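You operate a simulated robot arm through the tools that you are given. There is no shell and no other tool. Be economical: measure what you need, move in short steps, check, and stop when the job is done.

Carry out the task below with a simulated robot arm. There is one attempt and no reset: what you move stays moved.

TASK
Swap the clamped grey pipe for the white one and clamp it.
Fine: open the clamp first; stand the grey pipe on the bench; the white one goes all the way down in the clamp block.
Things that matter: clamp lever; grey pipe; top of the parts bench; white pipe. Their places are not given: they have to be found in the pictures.

It is judged by the outcome, as a careful person would: the job done as asked, and still so three seconds after it is handed in. It fails if anything else is knocked over, pushed out of place, dropped, spilled or broken.

THE ROBOT
A 7-joint arm with a two-finger parallel gripper, fixed in place. Base frame: the origin is at the foot of the arm, x ahead of it, y to its left, z up; the work surface is at about z = 80. Lengths are in cm, angles in rad, forces in N, time in s.
With the tool pointing down near the work surface it reaches from about 24 to 68 cm from the base axis. Its first joint turns from -1.152 to 1.152 rad. Payload 2.4 kg.
Tool frame: the origin (TCP) lies between the finger pads and is the grasp point; the fingertips stand 3 cm ahead of it; z points along the fingers, y is the line along which they close. The gripper opens to 9.4 cm. The fingers are 2.8 cm wide and 1 cm thick; the gripper's body (5 by 9.6 cm) begins 5.5 cm behind the TCP.
Orientation is that of the tool frame in the base frame, as a unit quaternion [x, y, z, w]. With the fingers straight down and closing along the base's y, the tool's x points along the base's -x, its y along +y and its z along -z.

THE INTERFACE
- The arm moves only by the tool arm_command. Its argument "deltas" is a list that holds one entry, the list of rows, each a list of 7 numbers: the turn, a rotation vector about the tool's x, y, z in rad, then the shift along the tool's x, y, z in cm, then the finger opening in cm, from 0 to 9.4. In form: [[[ax, ay, az, x, y, z, hand], ...]]. A call has 1 to 10 rows; each row shifts and turns the commanded pose from where the row before left it, along the tool's axes as they then stand. A row lasts 0.2 s, in which the tool goes at most 5 cm and 0.15 rad; a call with a longer step from one row to the next is refused whole, and so is a gripper value outside its range. A pose out of reach is approached as far as the arm can. The call stops where the force on the tool passes 40 N (or 10 N more than at its start, if that is more) or the arm is blocked; 0.2 s more then pass. The fingers move at their own pace (about 15.3 cm/s each) and stop on an object; they squeeze with about 32 N. The grip force told is the motor's: it shows also when the fingers shut on nothing. Time passes only in rows, and 0.2 s behind the last, so rows that do not move let the fingers close. It gives the time, the measured TCP pose, the force on the tool (base axes), the opening and the grip force at its end, in the units of the frame above (readings bear some noise), and new pictures: "show" is both (left out), scene, wrist or none.
- Cameras (640 x 400 px; columns grow to the right, rows downward): "scene" is fixed at [3.81, 47.49, 144.53]; the picture's right is [-0.76, -0.65, 0.00], its down [-0.38, 0.44, -0.81] and it looks along [0.53, -0.62, -0.58] (base axes); focal length 367 px, centre (320, 200). "wrist" rides on the gripper at [-3.7, 0, -5.8] in the tool frame; the picture's right is [0.00, -1.00, 0.00], its down [0.97, 0.00, -0.24] and it looks along [0.24, 0.00, 0.97] (tool axes); focal length 218 px, centre (320, 200).
- pixel_to_xyz(camera, pixels): for up to 12 pixels [column, row] of the newest picture of that camera ("zoom" is the newest enlarged one), the place [x, y, z] in the base frame of the surface seen there, good to about 0.2 cm. No time passes.
- enlarge(camera, box): a new picture of the part [left, top, right, bottom] of that camera's present view, enlarged. No time passes.
- sign_off(): hands the job in; it is judged then, once.

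Work in short steps. Measure before you move; look again where a grasp or a placing could have gone wrong, and mend it. You have 80 turns and 120 pictures in all, those below and enlarged ones among them. Open the gripper and draw the arm clear of the work before you hand the job in, unless the task says otherwise; then end with one line.

The tools are called after "Call:" as a command line: name --argument value ..., lists and objects as JSON in quotes. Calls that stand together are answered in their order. arm_command: Moves the arm, as the interface text tells. Its arguments: {"type":"object","properties":{"deltas":{"type":"array","items":{"type":"array","items":{"type":"array","items":{"type":"number"}}}},"show":{"type":"string","enum":["both","scene","wrist","none"]}},"required":["deltas"]} The other tools are called the same way: pixel_to_xyz (camera, pixels) gives the place of the surface under pixels of a picture; enlarge (camera, box) takes an enlarged picture of a part of a camera's view; sign_off () hands the job in.

At the start:

```text
clock: 0.0
eef_pos: [33.82, 7.95, 115.91]
tcp_rot: [0.001, 1.0, 0.001, 0.0]
wrist_force: [0.5, -0.7, -0.4]
finger_gap: 9.41
grasp_force: 0.1
```

scene: 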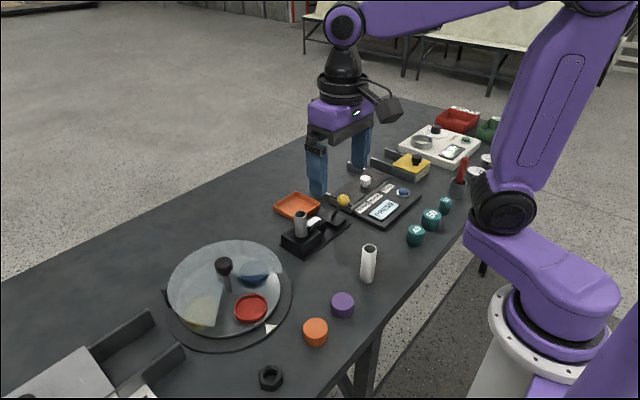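
wrist: 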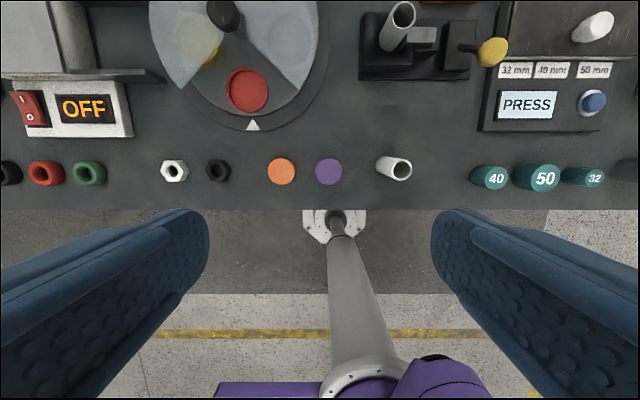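

The clamp is near scene (310,235) and the white pipe near (368,262). I enlarge both views to see the clamp and its lever.

Call:
enlarge --camera "scene" --box '[260, 160, 420, 290]'

Call:
enlarge --camera "wrist" --box '[340, 0, 540, 200]'

Call:
pixel_to_xyz --camera "wrist" --pixels '[[404, 14], [390, 40], [493, 51], [475, 47], [425, 35], [370, 72], [468, 72], [400, 168], [385, 165], [350, 180], [460, 30], [425, 65]]'

Call:
pixel_to_xyz --camera "scene" --pixels '[[300, 214], [300, 230], [343, 200], [333, 211], [315, 222], [369, 247], [367, 275], [300, 252], [284, 240], [322, 240], [348, 222], [366, 181]]'

```text
3.08 times, centred on (340, 225) of scene
```

zoom: 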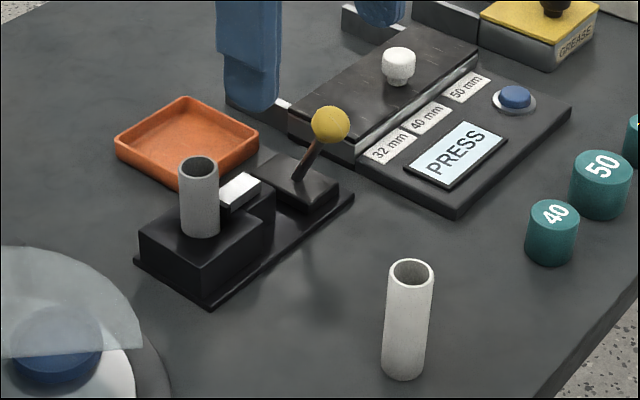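

```text
2.00 times, centred on (440, 100) of wrist
```

zoom: 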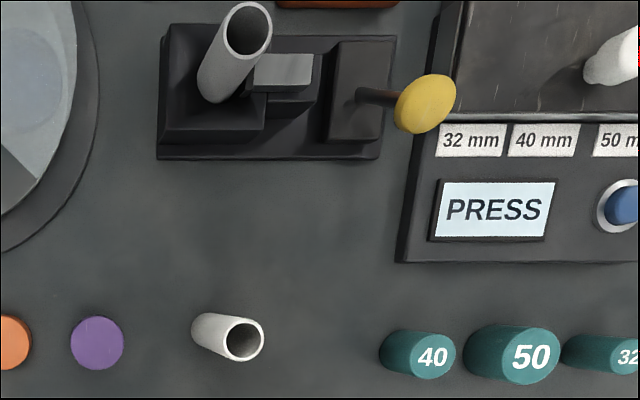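

```text
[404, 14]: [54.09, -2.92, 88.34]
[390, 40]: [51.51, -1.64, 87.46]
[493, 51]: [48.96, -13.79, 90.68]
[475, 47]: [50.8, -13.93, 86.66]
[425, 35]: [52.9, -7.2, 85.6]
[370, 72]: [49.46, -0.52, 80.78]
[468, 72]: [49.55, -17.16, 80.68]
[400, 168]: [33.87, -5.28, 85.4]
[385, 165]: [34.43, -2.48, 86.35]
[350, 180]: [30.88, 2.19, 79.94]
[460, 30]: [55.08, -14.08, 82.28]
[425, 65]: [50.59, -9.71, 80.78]
```

```text
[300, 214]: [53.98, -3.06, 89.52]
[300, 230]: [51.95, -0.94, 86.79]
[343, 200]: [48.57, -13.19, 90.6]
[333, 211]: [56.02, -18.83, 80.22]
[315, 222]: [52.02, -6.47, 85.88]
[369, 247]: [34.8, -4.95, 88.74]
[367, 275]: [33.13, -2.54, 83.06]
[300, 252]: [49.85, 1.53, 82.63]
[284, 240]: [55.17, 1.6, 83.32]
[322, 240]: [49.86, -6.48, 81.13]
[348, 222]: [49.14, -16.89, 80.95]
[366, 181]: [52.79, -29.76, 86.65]
```

The clamp sits around (50–57, 2 to −17). The lever knob is near (48.5, −13.5, 90.6) and the white pipe near (33.5, −3.7). I move above the clamp at height for a closer look.

Call:
arm_command --deltas '[[[0, 0, 0, -2, -4, 0, 9.4], [0, 0, 0, -2, -4, 0, 9.4], [0, 0, 0, -2, -4, 0, 9.4], [0, 0, 0, -2, -4, 0, 9.4], [0, 0, 0, 0, 0, 2, 9.4], [0, 0, 0, 0, 0, 2, 9.4]]]'

```text
clock: 1.4
eef_pos: [41.81, -8.0, 111.95]
tcp_rot: [0.0, 1.0, 0.0, 0.001]
wrist_force: [0.3, -0.2, 0.3]
finger_gap: 9.4
grasp_force: 0.0
```

scene: 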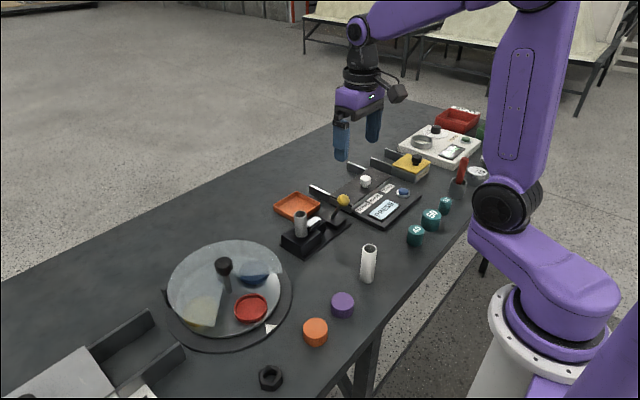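
wrist: 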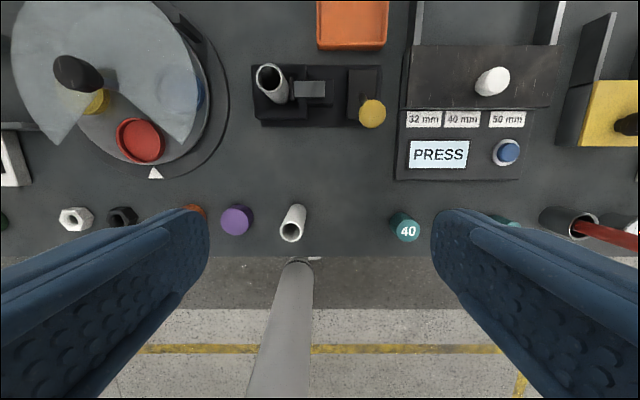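

Call:
enlarge --camera "wrist" --box '[240, 50, 400, 150]'

Call:
enlarge --camera "scene" --box '[275, 180, 365, 260]'

Call:
pixel_to_xyz --camera "wrist" --pixels '[[372, 106], [363, 95], [372, 75], [357, 82], [310, 90], [310, 100], [267, 66], [269, 91], [257, 78], [286, 78], [258, 107], [293, 110]]'

Call:
pixel_to_xyz --camera "wrist" --pixels '[[282, 229], [300, 229], [291, 222], [291, 238], [297, 208], [420, 60], [352, 45], [342, 90], [252, 66], [384, 122], [335, 90], [299, 90]]'

```text
4.00 times, centred on (320, 100) of wrist
```

zoom: 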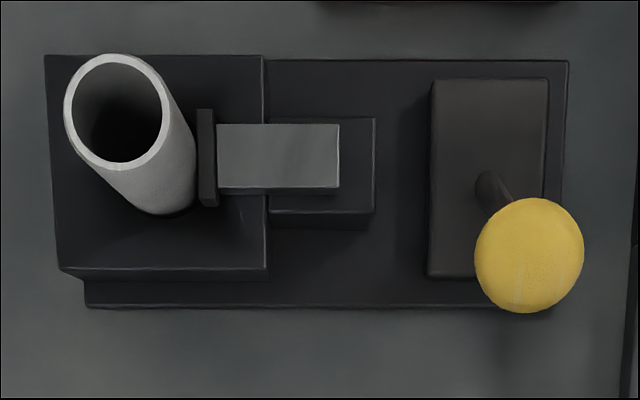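

```text
5.00 times, centred on (320, 220) of scene
```

zoom: 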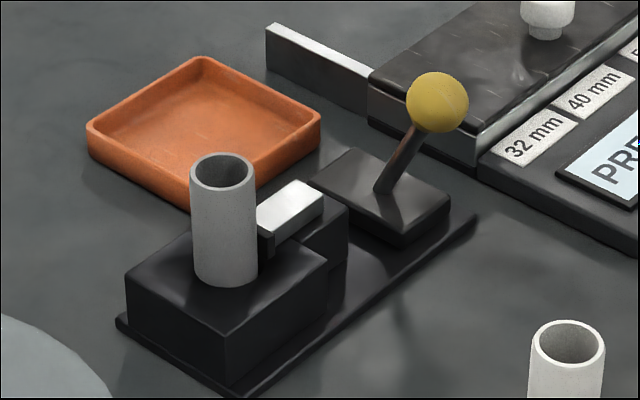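

```text
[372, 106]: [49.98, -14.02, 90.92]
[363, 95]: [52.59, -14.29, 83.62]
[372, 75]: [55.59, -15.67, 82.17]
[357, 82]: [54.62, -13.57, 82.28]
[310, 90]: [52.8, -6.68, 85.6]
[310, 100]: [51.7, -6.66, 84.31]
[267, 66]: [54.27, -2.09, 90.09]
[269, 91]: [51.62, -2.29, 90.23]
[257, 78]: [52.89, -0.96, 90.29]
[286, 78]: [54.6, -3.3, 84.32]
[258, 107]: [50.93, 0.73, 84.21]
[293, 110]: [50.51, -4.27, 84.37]
```

```text
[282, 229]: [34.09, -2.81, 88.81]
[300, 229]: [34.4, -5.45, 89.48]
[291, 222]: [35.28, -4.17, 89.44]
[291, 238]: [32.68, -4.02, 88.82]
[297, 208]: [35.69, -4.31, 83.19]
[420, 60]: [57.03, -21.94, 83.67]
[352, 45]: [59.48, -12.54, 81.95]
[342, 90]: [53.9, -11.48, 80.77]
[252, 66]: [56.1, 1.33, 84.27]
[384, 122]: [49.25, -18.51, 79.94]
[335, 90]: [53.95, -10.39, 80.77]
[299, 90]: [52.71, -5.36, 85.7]
```

Lever: rod base (52.7, −14, 82), knob centre about (49.9, −14, 89.6). It leans toward −x on a base block that is long in x, so it should swing toward +x to open. I close the fingers and come down in front of the knob.

Call:
arm_command --deltas '[[[0, 0, 0, 0, -3, 2, 0], [0, 0, 0, 0, -3, 3, 0], [0, 0, 0, -1, 0, 4, 0], [0, 0, 0, -1, 0, 4, 0], [0, 0, 0, -0.7, 0, 4, 0], [0, 0, 0, 0, 0, 3, 0], [0, 0, 0, 0, 0, 1.2, 0]]]'

```text
clock: 3.0
eef_pos: [44.35, -13.94, 90.77]
tcp_rot: [0.0, 1.0, 0.001, 0.001]
wrist_force: [0.1, -0.8, 0.9]
finger_gap: 0.01
grasp_force: 32.5
```

scene: 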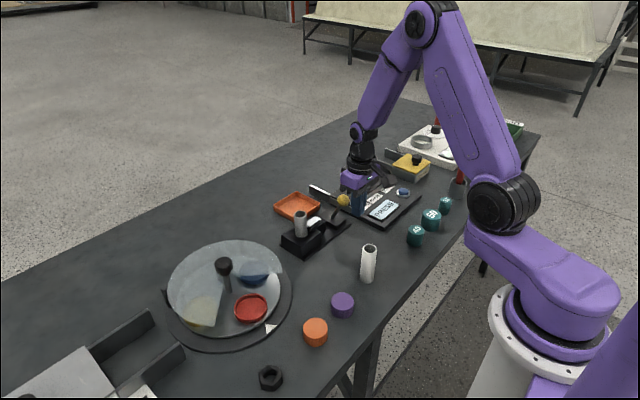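
wrist: 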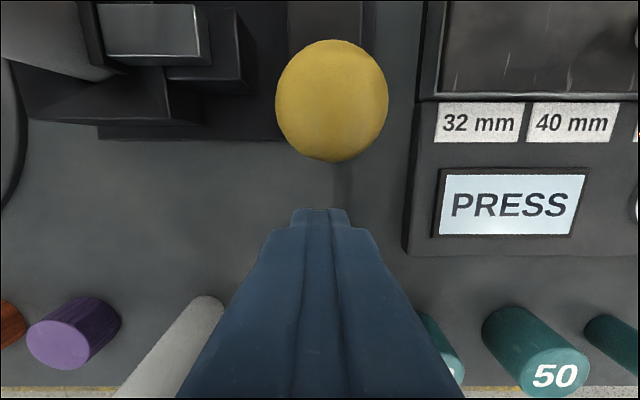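

The knob is ahead and slightly right (column 332). I shift 0.4 cm and push along +x in small steps.

Call:
arm_command --deltas '[[[0, 0, 0, -1.5, -0.4, 0, 0], [0, 0, 0, -1.2, 0, 0, 0], [0, 0, 0, -1, 0, 0, 0], [0, 0, 0, -1, 0, 0, 0], [0, 0, 0, -1, 0, 0, 0], [0, 0, 0, -1, 0, 0, 0]]]'

```text
clock: 4.4
eef_pos: [51.34, -14.39, 90.76]
tcp_rot: [0.0, 1.0, 0.0, 0.0]
wrist_force: [-0.6, 0.3, 0.3]
finger_gap: 0.01
grasp_force: 32.1
```

scene: 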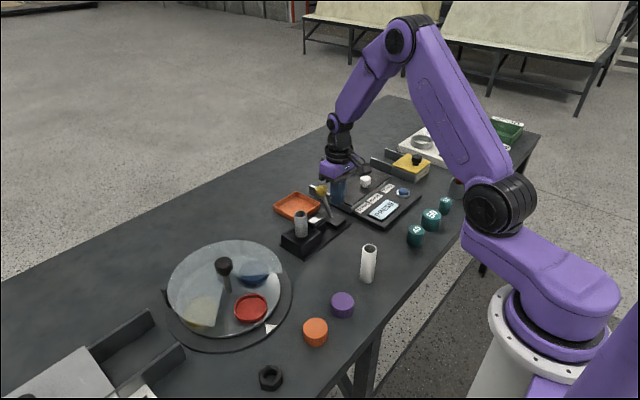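
wrist: 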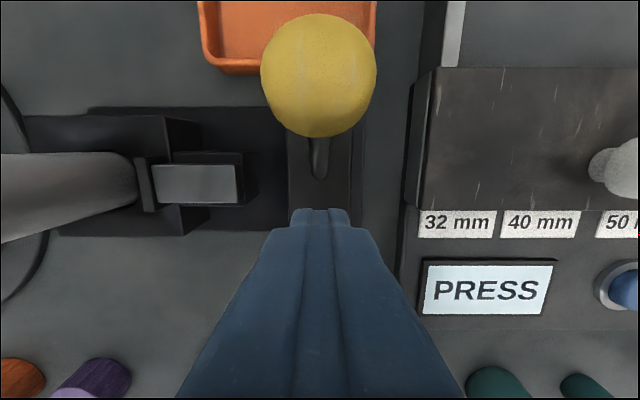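

The lever has flipped to the far side with no force left. I check whether it went the whole way and whether the jaw drew back.

Call:
enlarge --camera "scene" --box '[275, 170, 365, 260]'

Call:
pixel_to_xyz --camera "wrist" --pixels '[[318, 70], [155, 185], [235, 185], [135, 170], [318, 170]]'

```text
4.44 times, centred on (320, 215) of scene
```

zoom: 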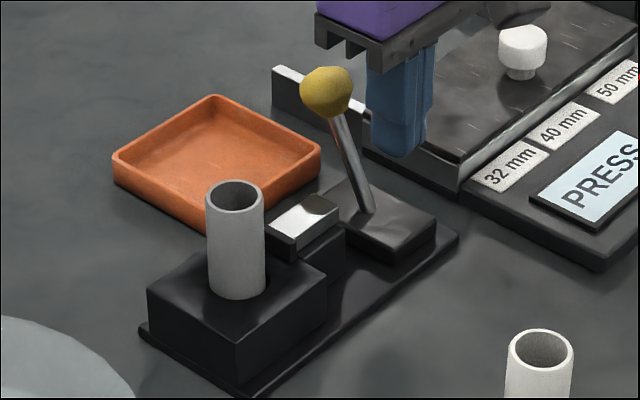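

```text
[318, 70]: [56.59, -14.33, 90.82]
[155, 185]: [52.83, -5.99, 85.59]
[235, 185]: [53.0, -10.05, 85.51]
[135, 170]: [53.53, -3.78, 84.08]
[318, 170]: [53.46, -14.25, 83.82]
```

The jaw has drawn back (gap beside the pipe) and the lever rests on the far side. I rise, go above the grey pipe (~53.0, −2.3, top 90.3) and open to 6 cm.

Call:
arm_command --deltas '[[[0, 0, 0, 1, 0, -3, 0], [0, 0, 0, 0, 1, -4, 0], [0, 0, 0, -1, 3.5, -2, 3], [0, 0, 0, -1, 4, 0, 6], [0, 0, 0, -0.65, 3.6, 0, 6], [0, 0, 0, 0, 0, 0, 6]]]'

```text
clock: 5.8
eef_pos: [52.78, -2.3, 99.68]
tcp_rot: [0.0, 1.0, 0.001, 0.0]
wrist_force: [-0.4, -0.5, -0.5]
finger_gap: 6.02
grasp_force: 0.0
```

scene: 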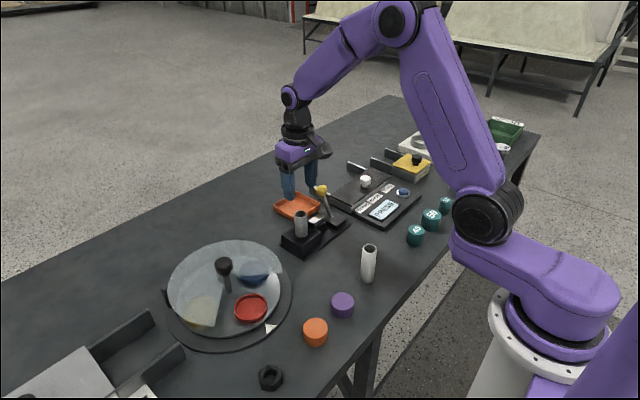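
wrist: 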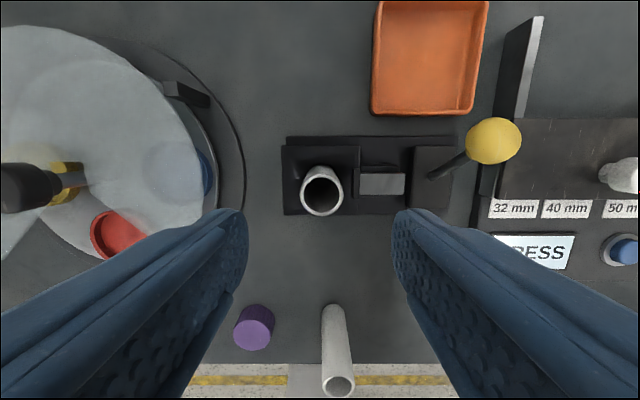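

Call:
pixel_to_xyz --camera "wrist" --pixels '[[302, 190], [342, 190], [322, 170], [322, 213], [303, 191], [341, 192], [380, 185], [300, 160], [330, 250], [400, 290]]'

```text
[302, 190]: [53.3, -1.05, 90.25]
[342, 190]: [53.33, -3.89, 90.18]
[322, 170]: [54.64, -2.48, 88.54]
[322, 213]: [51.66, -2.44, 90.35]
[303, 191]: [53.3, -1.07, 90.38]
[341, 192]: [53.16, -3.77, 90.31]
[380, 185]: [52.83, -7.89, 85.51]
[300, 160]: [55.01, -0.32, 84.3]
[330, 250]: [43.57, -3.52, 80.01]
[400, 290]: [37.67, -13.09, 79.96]
```

The pipe centre is (53.05, −2.45) with its top at 90.3. I descend to TCP z ≈ 89 (tips clear of the jaw) and close.

Call:
arm_command --deltas '[[[0, 0, 0, -0.25, -0.15, 3, 6], [0, 0, 0, 0, 0, 3, 6], [0, 0, 0, 0, 0, 2.5, 6], [0, 0, 0, 0, 0, 2.2, 6], [0, 0, 0, 0, 0, 0, 2], [0, 0, 0, 0, 0, 0, 2], [0, 0, 0, 0, 0, 0, 2]]]'

```text
clock: 7.4
eef_pos: [52.92, -2.47, 89.06]
tcp_rot: [0.0, 1.0, 0.0, 0.001]
wrist_force: [-0.8, -0.4, -0.7]
finger_gap: 3.08
grasp_force: 31.7
```

scene: 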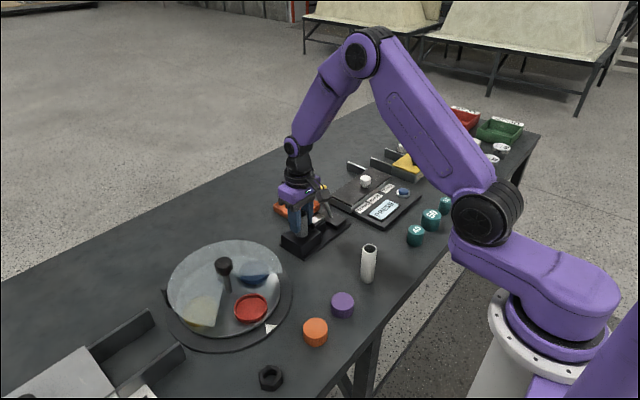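
wrist: 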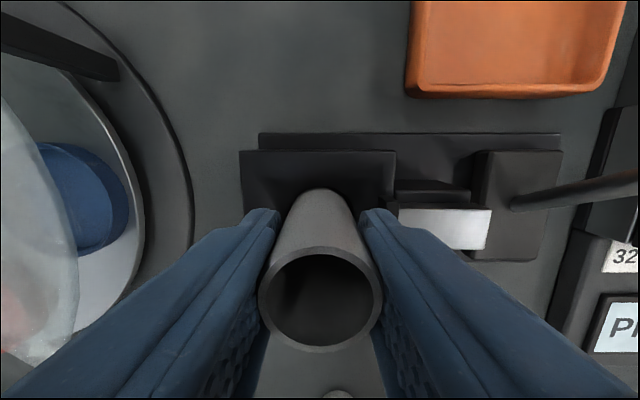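

Gripped at 3.08 cm. I lift straight up 6 cm and check.

Call:
arm_command --deltas '[[[0, 0, 0, 0, 0, -1, 2], [0, 0, 0, 0, 0, -2, 2], [0, 0, 0, 0, 0, -3, 2], [0, 0, 0, 0, 0, -2, 2]]]'

Call:
enlarge --camera "scene" --box '[255, 160, 365, 270]'

```text
clock: 8.4
eef_pos: [53.02, -2.34, 97.14]
tcp_rot: [0.0, 1.0, 0.0, 0.0]
wrist_force: [-1.1, 0.1, -0.2]
finger_gap: 3.08
grasp_force: 31.8
```

scene: 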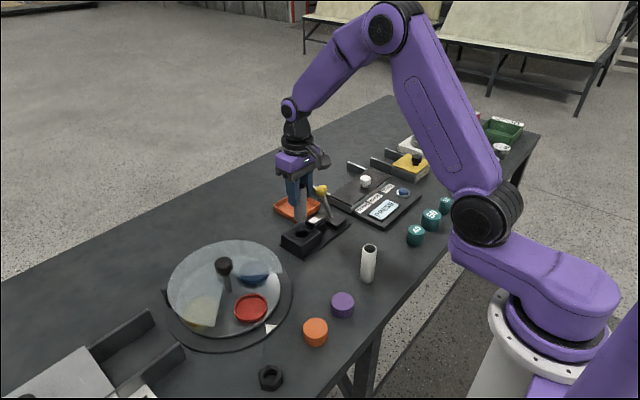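
wrist: 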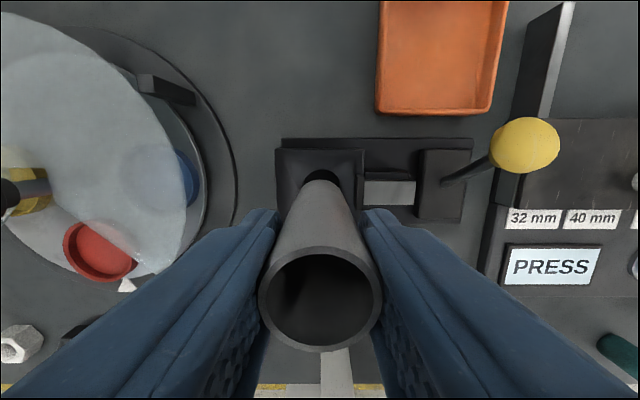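

```text
3.64 times, centred on (310, 215) of scene
```

zoom: 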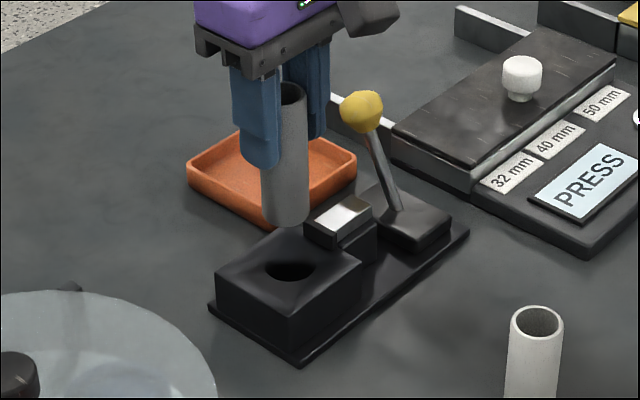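

The pipe is clear of the block. I measure its lower end and the socket.

Call:
pixel_to_xyz --camera "zoom" --pixels '[[285, 220], [285, 224], [290, 258], [290, 284], [263, 268], [318, 268], [268, 212], [303, 216], [285, 180]]'

Call:
pixel_to_xyz --camera "scene" --pixels '[[345, 240], [350, 250], [335, 255], [355, 235], [330, 270]]'

```text
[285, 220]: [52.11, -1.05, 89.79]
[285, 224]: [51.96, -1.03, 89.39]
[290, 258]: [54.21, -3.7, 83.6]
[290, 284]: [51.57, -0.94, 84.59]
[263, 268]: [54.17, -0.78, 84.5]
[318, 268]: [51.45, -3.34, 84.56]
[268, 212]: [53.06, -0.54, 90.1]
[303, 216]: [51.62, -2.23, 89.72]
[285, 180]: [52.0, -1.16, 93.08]
```

```text
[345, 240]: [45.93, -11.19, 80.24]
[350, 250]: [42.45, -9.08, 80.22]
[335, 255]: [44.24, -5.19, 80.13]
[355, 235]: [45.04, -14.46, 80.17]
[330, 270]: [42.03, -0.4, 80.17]
```

The lower end is about 7.8 cm below the TCP. I carry it to free bench at (42.5, −7), then lower to just above the surface.

Call:
arm_command --deltas '[[[0, 0, 0, 3, 0, 0, 2], [0, 0, 0, 4, -1.5, 0, 2], [0, 0, 0, 3.5, -3, 0, 2], [0, 0, 0, 0, 0, 3, 2], [0, 0, 0, 0, 0, 3, 2], [0, 0, 0, 0, 0, 2, 2], [0, 0, 0, 0, 0, 0, 2]]]'

Call:
enlarge --camera "scene" --box '[305, 190, 405, 290]'

```text
clock: 10.0
eef_pos: [42.56, -6.98, 89.02]
tcp_rot: [0.0, 1.0, 0.0, -0.001]
wrist_force: [-0.2, -0.3, -1.5]
finger_gap: 3.08
grasp_force: 31.3
```

scene: 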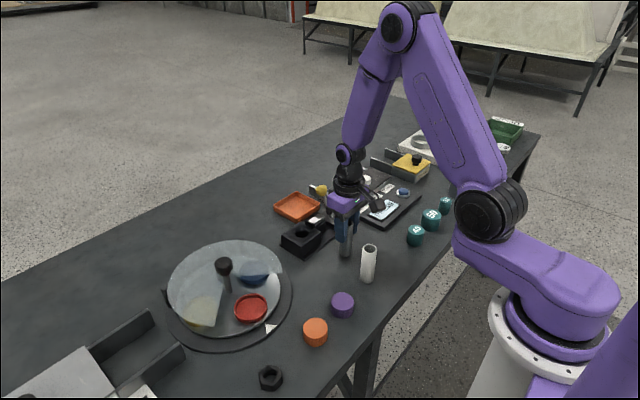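
wrist: 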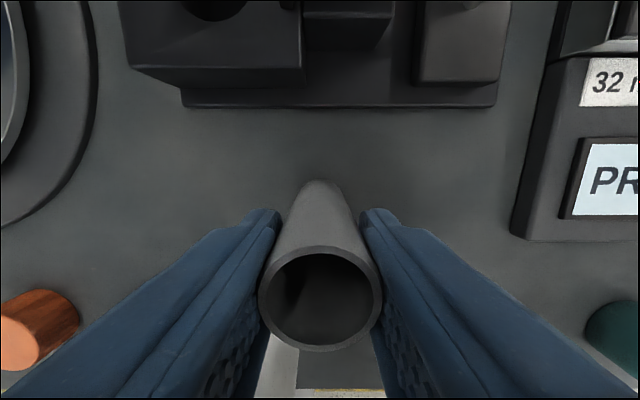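

```text
4.00 times, centred on (355, 240) of scene
```

zoom: 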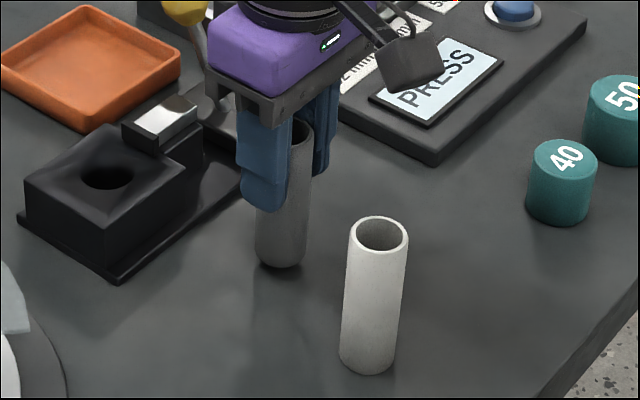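

The end is about a centimetre above the bench. I lower in small steps, watching the force.

Call:
arm_command --deltas '[[[0, 0, 0, 0, 0, 0.5, 2], [0, 0, 0, 0, 0, 0.2, 2], [0, 0, 0, 0, 0, 0.2, 2], [0, 0, 0, 0, 0, 0, 2]]]' --show "none"

Call:
pixel_to_xyz --camera "scene" --pixels '[[345, 257]]'

```text
clock: 11.0
eef_pos: [42.55, -6.98, 88.16]
tcp_rot: [0.0, 1.0, 0.0, 0.0]
wrist_force: [-2.2, 0.5, 13.7]
finger_gap: 3.07
grasp_force: 31.9
```

```text
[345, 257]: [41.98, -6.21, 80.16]
```

Contact is felt (13.7 N). I release a little way, then rise.

Call:
arm_command --deltas '[[[0, 0, 0, 0, 0, -0.1, 2], [0, 0, 0, 0, 0, 0, 3.6], [0, 0, 0, 0, 0, 0, 5], [0, 0, 0, 0, 0, 0, 6], [0, 0, 0, 0, 0, -2, 6], [0, 0, 0, 0, 0, -4, 6], [0, 0, 0, 0, 0, -5, 6], [0, 0, 0, 0, 0, -2, 6]]]'

```text
clock: 12.8
eef_pos: [42.46, -6.82, 101.2]
tcp_rot: [0.0, 1.0, 0.0, 0.001]
wrist_force: [0.1, -0.8, 0.2]
finger_gap: 6.02
grasp_force: 0.1
```

scene: 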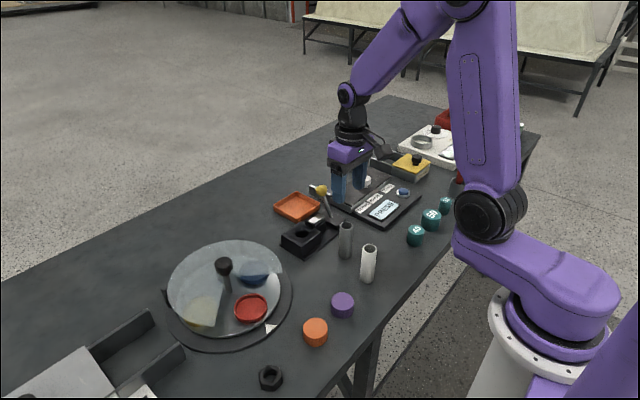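
wrist: 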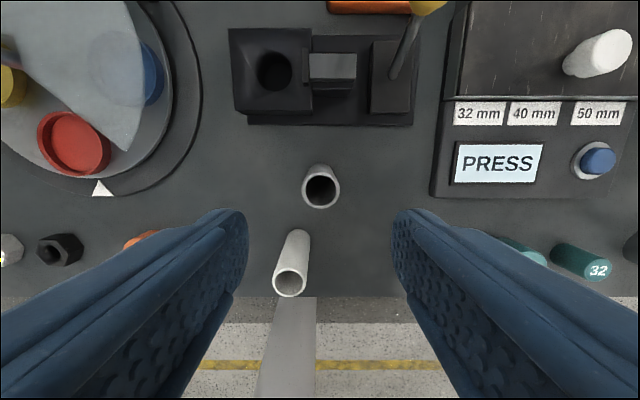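

The grey pipe stands upright. I move over the white pipe.

Call:
arm_command --deltas '[[[0, 0, 0, 4, 1.3, 0, 6], [0, 0, 0, 4.3, 1.3, 0, 6], [0, 0, 0, 0, 0, 1, 6], [0, 0, 0, 0, 0, 0, 6]]]'

Call:
enlarge --camera "wrist" --box '[240, 120, 400, 250]'

```text
clock: 13.8
eef_pos: [34.29, -4.23, 100.26]
tcp_rot: [0.0, 1.0, 0.0, 0.0]
wrist_force: [0.3, 0.9, -0.6]
finger_gap: 6.01
grasp_force: 0.1
```

scene: 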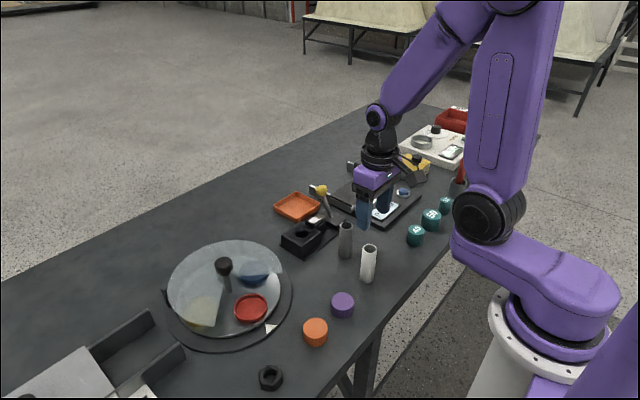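
wrist: 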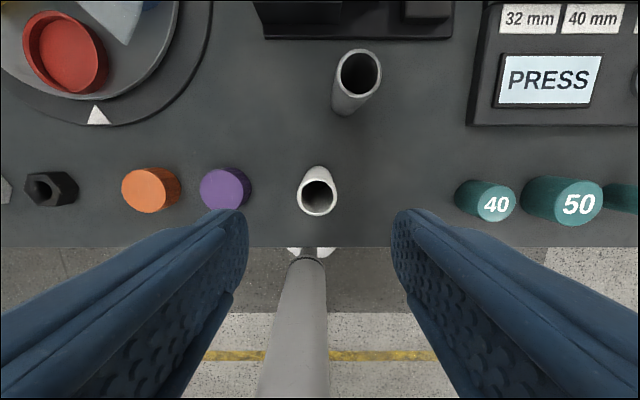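

```text
3.08 times, centred on (320, 185) of wrist
```

zoom: 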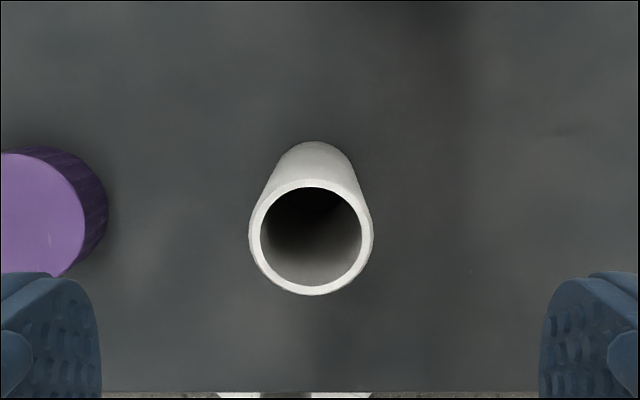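

Call:
pixel_to_xyz --camera "zoom" --pixels '[[253, 237], [370, 237], [311, 183], [311, 291], [311, 150]]'

```text
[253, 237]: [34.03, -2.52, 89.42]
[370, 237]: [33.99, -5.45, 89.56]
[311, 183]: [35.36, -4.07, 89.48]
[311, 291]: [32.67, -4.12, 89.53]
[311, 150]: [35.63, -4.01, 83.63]
```

The white pipe centre is (34.0, −4.0) with its top at 89.5. I descend to z ≈ 88.2 and grip.

Call:
arm_command --deltas '[[[0, 0, 0, 0.25, 0.2, 3, 6], [0, 0, 0, 0, 0, 3, 6], [0, 0, 0, 0, 0, 3, 6], [0, 0, 0, 0, 0, 3, 6], [0, 0, 0, 0, 0, 0, 2], [0, 0, 0, 0, 0, 0, 2], [0, 0, 0, 0, 0, 0, 2]]]'

```text
clock: 15.4
eef_pos: [33.97, -4.06, 88.21]
tcp_rot: [0.0, 1.0, 0.0, 0.0]
wrist_force: [-0.5, -1.0, 0.2]
finger_gap: 3.09
grasp_force: 31.4
```

scene: 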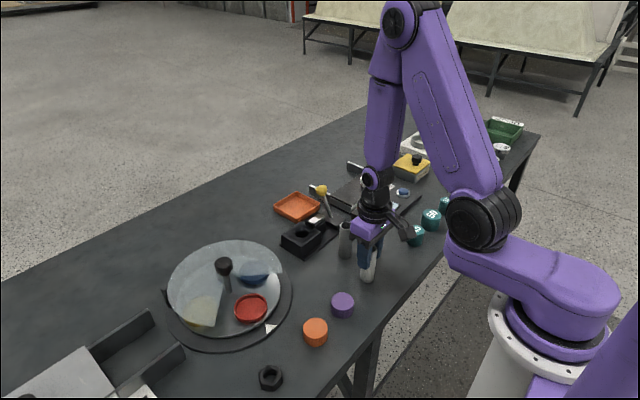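
wrist: 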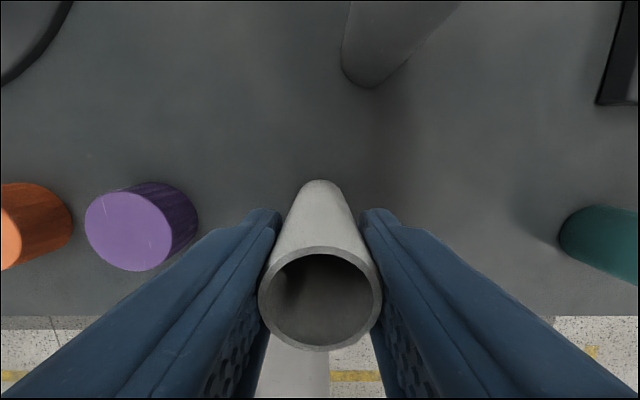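

Gripped at 3.09 cm. I lift 12 cm so it clears the grey pipe, then carry it over the socket.

Call:
arm_command --deltas '[[[0, 0, 0, 0, 0, -3, 2], [0, 0, 0, 0, 0, -4.5, 2], [0, 0, 0, 0, 0, -4.5, 2], [0, 0, 0, -4, 1.65, 0, 2], [0, 0, 0, -4.5, 0, 0, 2], [0, 0, 0, -4.5, 0, 0, 2], [0, 0, 0, -4, 0, 0, 2], [0, 0, 0, -2, 0, 0, 2], [0, 0, 0, 0, 0, 0, 2]]]'

Call:
enlarge --camera "scene" --box '[255, 160, 365, 270]'

```text
clock: 17.4
eef_pos: [53.21, -2.42, 100.21]
tcp_rot: [0.0, 1.0, 0.0, 0.0]
wrist_force: [-0.4, 0.3, -0.3]
finger_gap: 3.1
grasp_force: 31.5
```

scene: 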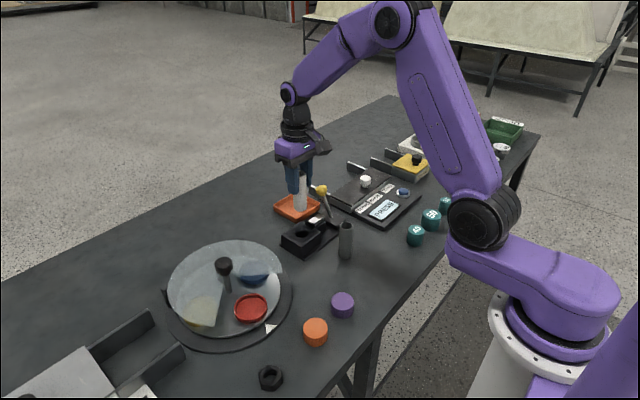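
wrist: 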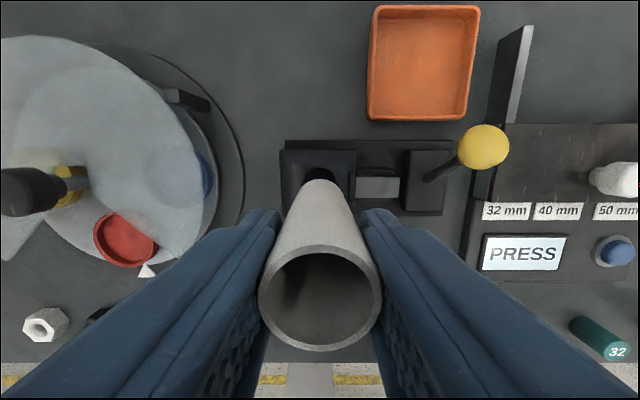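

```text
3.64 times, centred on (310, 215) of scene
```

zoom: 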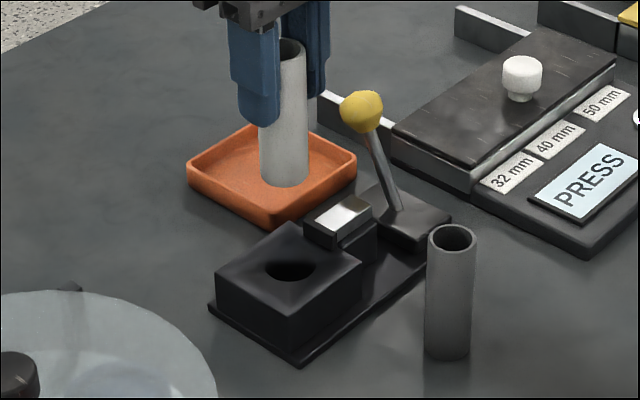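

Now I lower to just above the block top (pipe end ~85) and trim x by −0.15, then check alignment.

Call:
arm_command --deltas '[[[0, 0, 0, 0.15, 0, 3, 2], [0, 0, 0, 0, 0, 2.5, 2], [0, 0, 0, 0, 0, 1.3, 2], [0, 0, 0, 0, 0, 0, 2]]]'

Call:
enlarge --camera "scene" --box '[275, 200, 345, 260]'

Call:
enlarge --camera "wrist" --box '[240, 120, 400, 220]'

```text
clock: 18.4
eef_pos: [52.84, -2.44, 93.44]
tcp_rot: [0.0, 1.0, 0.0, 0.001]
wrist_force: [-0.6, 0.5, -1.7]
finger_gap: 3.07
grasp_force: 31.9
```

scene: 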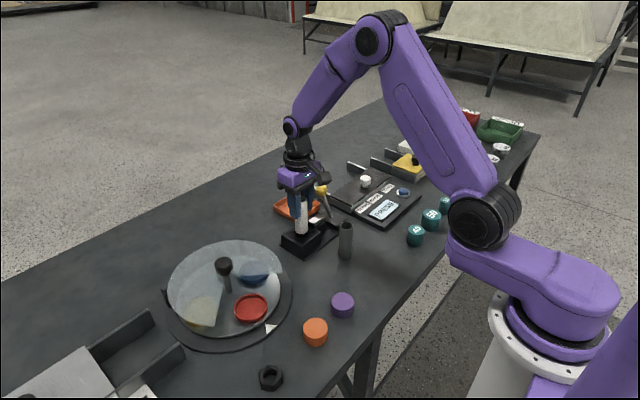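
wrist: 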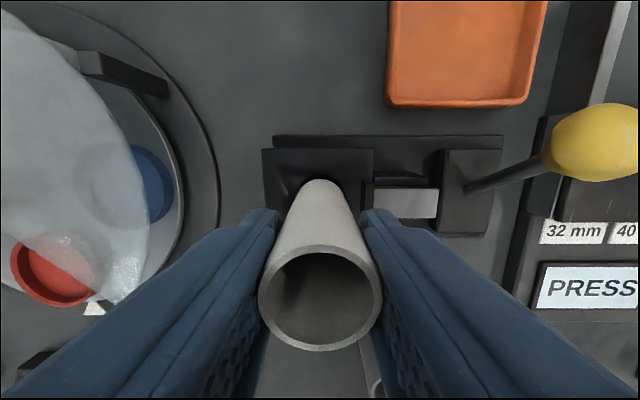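

```text
6.67 times, centred on (310, 230) of scene
```

zoom: 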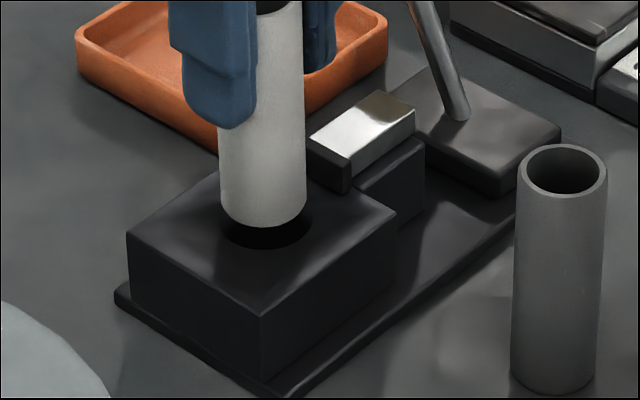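

```text
4.00 times, centred on (320, 170) of wrist
```

zoom: 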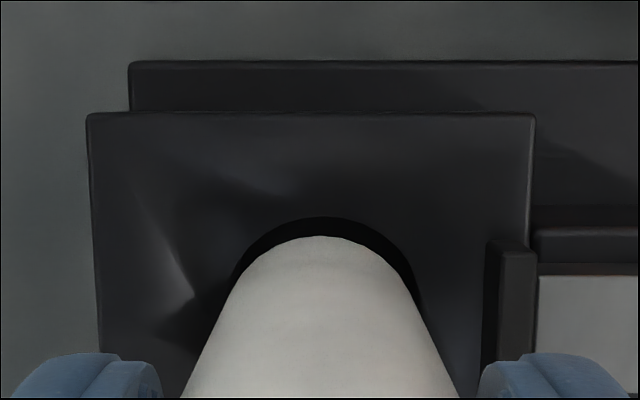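

The pipe end hangs over the socket, maybe 0.1 cm off toward +y. I trim that and lower slowly, watching the force.

Call:
arm_command --deltas '[[[0, 0, 0, 0.03, -0.08, 0.4, 2], [0, 0, 0, 0, 0, 0.4, 2], [0, 0, 0, 0, 0, 0.4, 2], [0, 0, 0, 0, 0, 0.4, 2], [0, 0, 0, 0, 0, 0, 2]]]'

Call:
enlarge --camera "scene" --box '[275, 200, 345, 260]'

```text
clock: 19.6
eef_pos: [52.77, -2.58, 91.79]
tcp_rot: [0.0, 1.0, 0.001, 0.0]
wrist_force: [-0.1, -0.2, 0.1]
finger_gap: 3.09
grasp_force: 32.2
```

scene: 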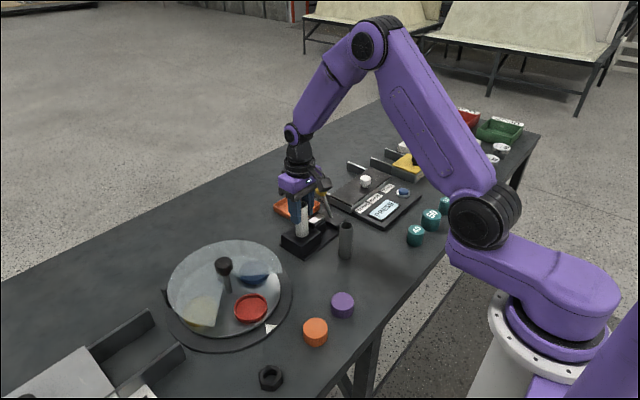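
wrist: 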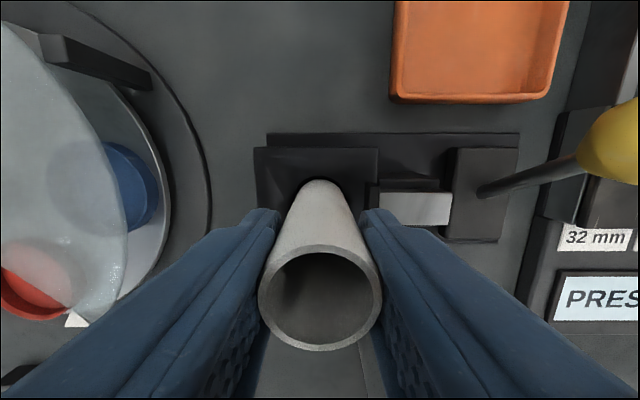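

```text
6.67 times, centred on (310, 230) of scene
```

zoom: 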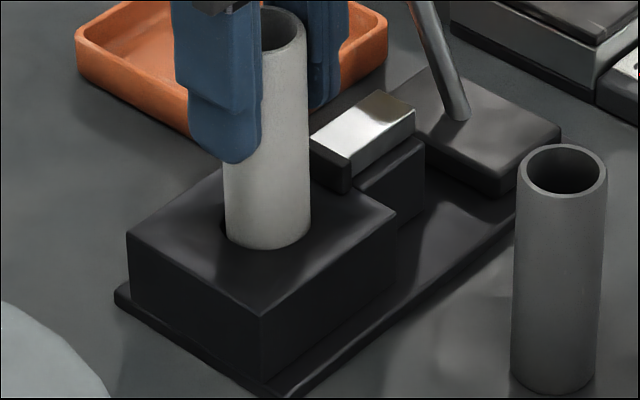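

It has entered freely with no force. I continue down toward z ≈ 89 until the bottom is felt.

Call:
arm_command --deltas '[[[0, 0, 0, 0, 0.04, 0.6, 2], [0, 0, 0, 0, 0, 0.6, 2], [0, 0, 0, 0, 0, 0.6, 2], [0, 0, 0, 0, 0, 0.4, 2], [0, 0, 0, 0, 0, 0.3, 2], [0, 0, 0, 0, 0, 0.2, 2], [0, 0, 0, 0, 0, 0, 2]]]'

Call:
enlarge --camera "scene" --box '[275, 200, 345, 260]'

```text
clock: 21.2
eef_pos: [52.88, -2.57, 89.18]
tcp_rot: [0.0, 1.0, 0.0, 0.0]
wrist_force: [-0.2, -0.2, -0.8]
finger_gap: 3.1
grasp_force: 31.6
```

scene: 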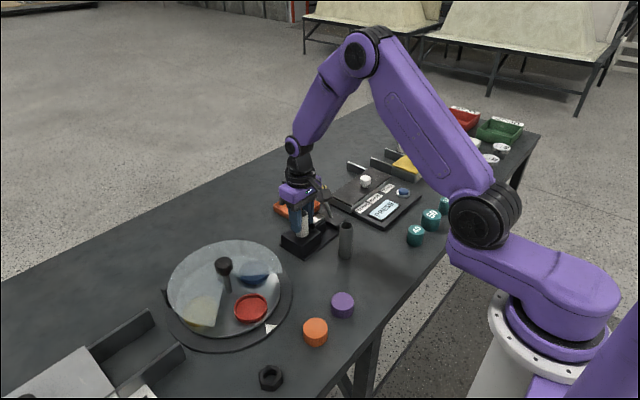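
wrist: 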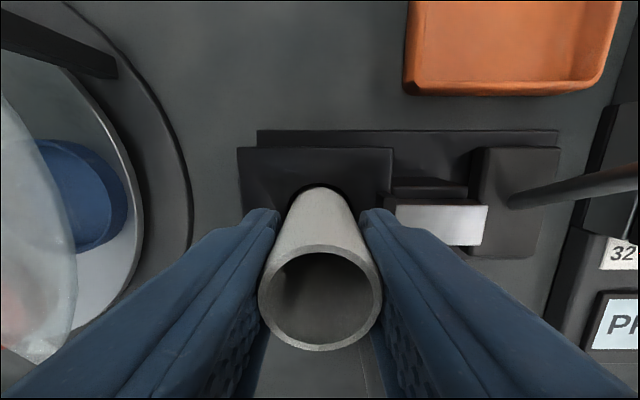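

```text
6.67 times, centred on (310, 230) of scene
```

zoom: 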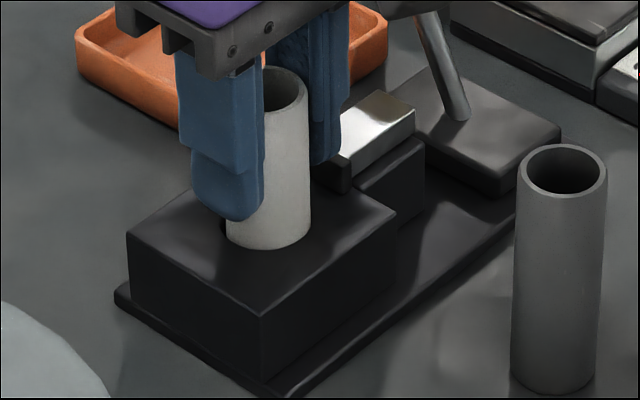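

No bottom contact yet. I keep going in 0.1 cm steps.

Call:
arm_command --deltas '[[[0, 0, 0, 0, 0, 0.1, 2], [0, 0, 0, 0, 0, 0.1, 2], [0, 0, 0, 0, 0, 0.1, 2], [0, 0, 0, 0, 0, 0, 2]]]' --show "none"

```text
clock: 22.2
eef_pos: [52.86, -2.47, 89.06]
tcp_rot: [-0.001, 1.0, 0.0, 0.002]
wrist_force: [-3.7, 1.5, 25.2]
finger_gap: 3.09
grasp_force: 32.0
```

The bottom is felt at z ≈ 89.0 (25 N), the same height the grey pipe sat at. I ease off, release and rise.

Call:
arm_command --deltas '[[[0, 0, 0, 0, 0, -0.15, 2], [0, 0, 0, 0, 0, 0, 3.6], [0, 0, 0, 0, 0, 0, 5], [0, 0, 0, 0, 0, 0, 5.5], [0, 0, 0, 0, 0, -2, 5.5], [0, 0, 0, 0, 0, -4, 5.5], [0, 0, 0, 0, 0, -4, 5.5], [0, 0, 0, 0, 0, 0, 5.5]]]'

Call:
enlarge --camera "scene" --box '[275, 180, 355, 260]'

Call:
enlarge --camera "wrist" --box '[260, 110, 540, 230]'

```text
clock: 24.0
eef_pos: [52.81, -2.55, 98.88]
tcp_rot: [0.0, 1.0, 0.0, 0.0]
wrist_force: [-0.3, 0.3, -0.3]
finger_gap: 5.5
grasp_force: 0.0
```

scene: 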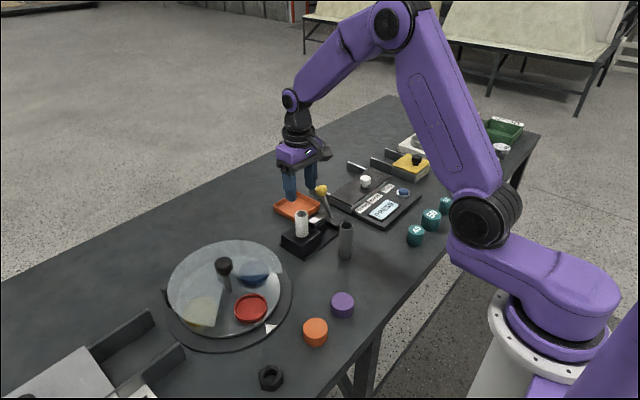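
wrist: 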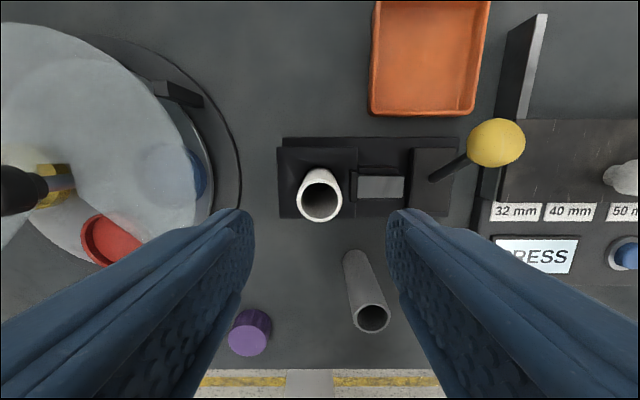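

```text
5.00 times, centred on (315, 220) of scene
```

zoom: 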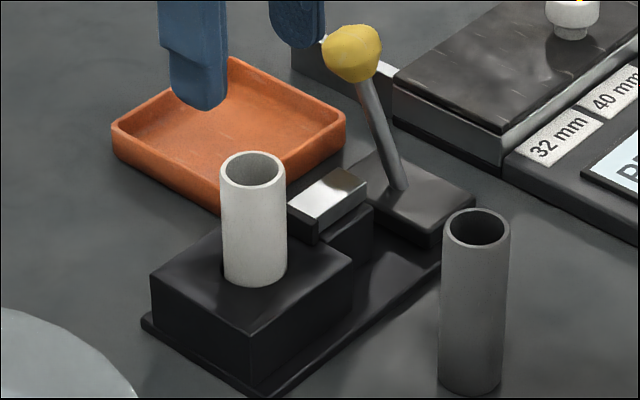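

```text
2.29 times, centred on (400, 170) of wrist
```

zoom: 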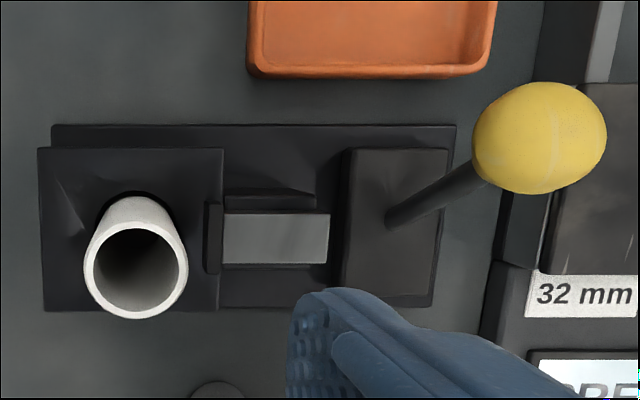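

The white pipe is seated. Before going behind the lever I measure the knob, the tray and the wall near (530, 60).

Call:
pixel_to_xyz --camera "wrist" --pixels '[[496, 142], [496, 120], [540, 20], [524, 110], [510, 100], [430, 5], [470, 110], [470, 5], [320, 170], [302, 192], [341, 192], [430, 110]]'

Call:
pixel_to_xyz --camera "scene" --pixels '[[321, 190], [349, 163], [312, 187], [297, 195], [318, 204]]'

```text
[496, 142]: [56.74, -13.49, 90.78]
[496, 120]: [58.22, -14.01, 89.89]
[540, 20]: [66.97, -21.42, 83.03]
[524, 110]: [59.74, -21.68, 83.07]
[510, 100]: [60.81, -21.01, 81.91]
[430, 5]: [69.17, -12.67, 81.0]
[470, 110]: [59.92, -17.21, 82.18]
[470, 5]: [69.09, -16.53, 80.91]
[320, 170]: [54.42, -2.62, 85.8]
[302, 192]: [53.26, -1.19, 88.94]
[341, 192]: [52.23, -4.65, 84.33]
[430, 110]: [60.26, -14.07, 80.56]
```

```text
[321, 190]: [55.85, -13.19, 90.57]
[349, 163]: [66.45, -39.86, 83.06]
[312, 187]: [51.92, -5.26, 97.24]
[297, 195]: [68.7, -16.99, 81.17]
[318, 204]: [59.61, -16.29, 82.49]
```

Everything around is below 84 apart from the knob (≈56.6, −14.1, edge to 58.2). I go high around to x ≈ 61.5 with the fingers shut, then down behind the knob.

Call:
arm_command --deltas '[[[0, 0, 0, 0, -1, -2, 3], [0, 0, 0, -2.5, -4, 0, 0], [0, 0, 0, -3, -3.6, 0, 0], [0, 0, 0, -3, -3, 0, 0], [0, 0, 0, -0.2, 0, 2, 0], [0, 0, 0, 0, 0, 4, 0], [0, 0, 0, 0, 0, 3, 0], [0, 0, 0, 0, 0, 1, 0]]]'

```text
clock: 25.8
eef_pos: [61.6, -14.11, 91.09]
tcp_rot: [-0.001, 1.0, 0.0, 0.0]
wrist_force: [0.3, 0.8, 0.5]
finger_gap: 0.0
grasp_force: 32.4
```

scene: 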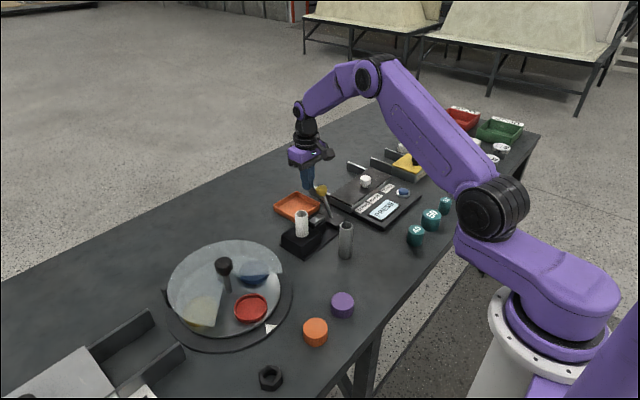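
wrist: 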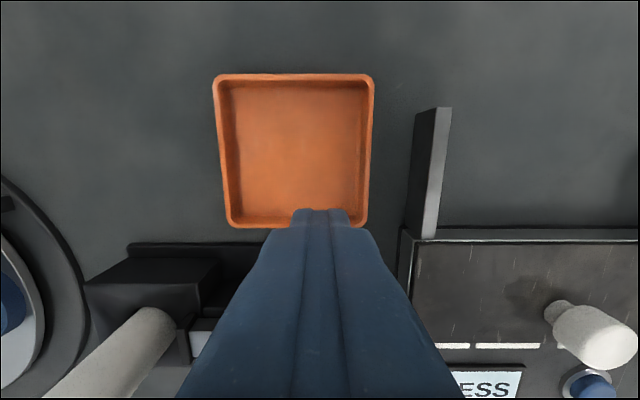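

The fingers are behind the knob. I pull toward −x in small steps.

Call:
arm_command --deltas '[[[0, 0, 0, 1.2, -0.15, 0.1, 0], [0, 0, 0, 1.2, 0, 0, 0], [0, 0, 0, 1, 0, 0, 0], [0, 0, 0, 1, 0, 0, 0], [0, 0, 0, 1, 0, 0, 0], [0, 0, 0, 1, 0, 0, 0], [0, 0, 0, 1, 0, 0, 0]]]'

Call:
enlarge --camera "scene" --box '[275, 180, 365, 260]'

```text
clock: 27.4
eef_pos: [54.09, -14.39, 90.94]
tcp_rot: [0.001, 1.0, 0.0, 0.0]
wrist_force: [-0.8, 0.2, 0.5]
finger_gap: 0.0
grasp_force: 31.8
```

scene: 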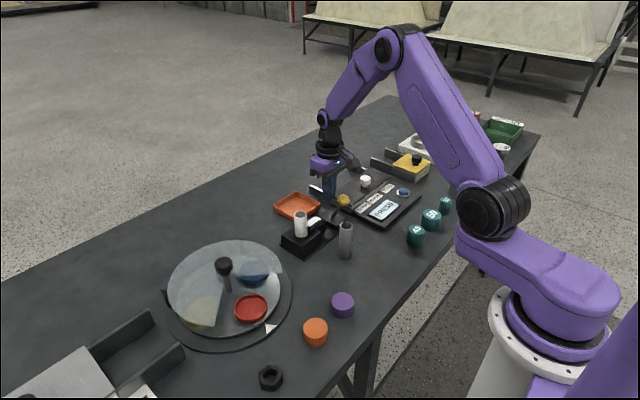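
wrist: 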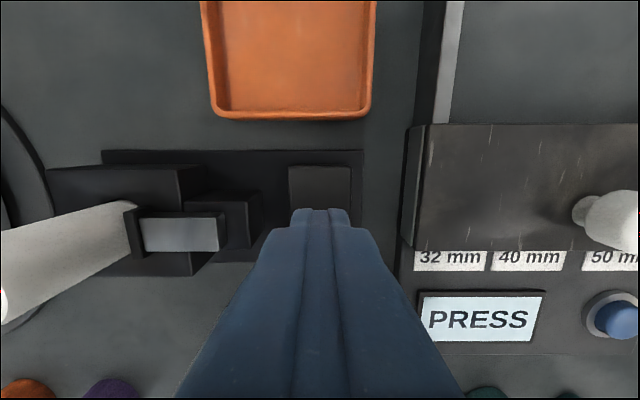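

```text
5.00 times, centred on (320, 220) of scene
```

zoom: 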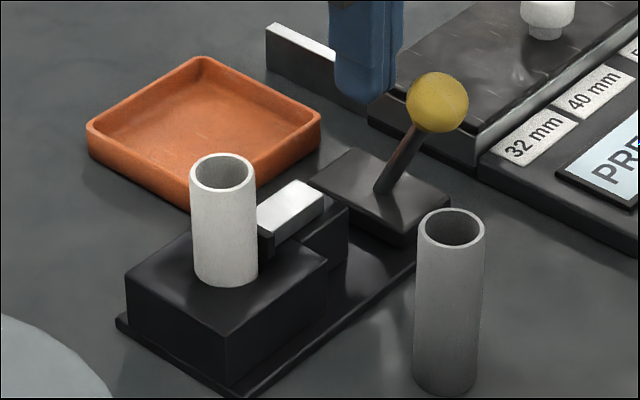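

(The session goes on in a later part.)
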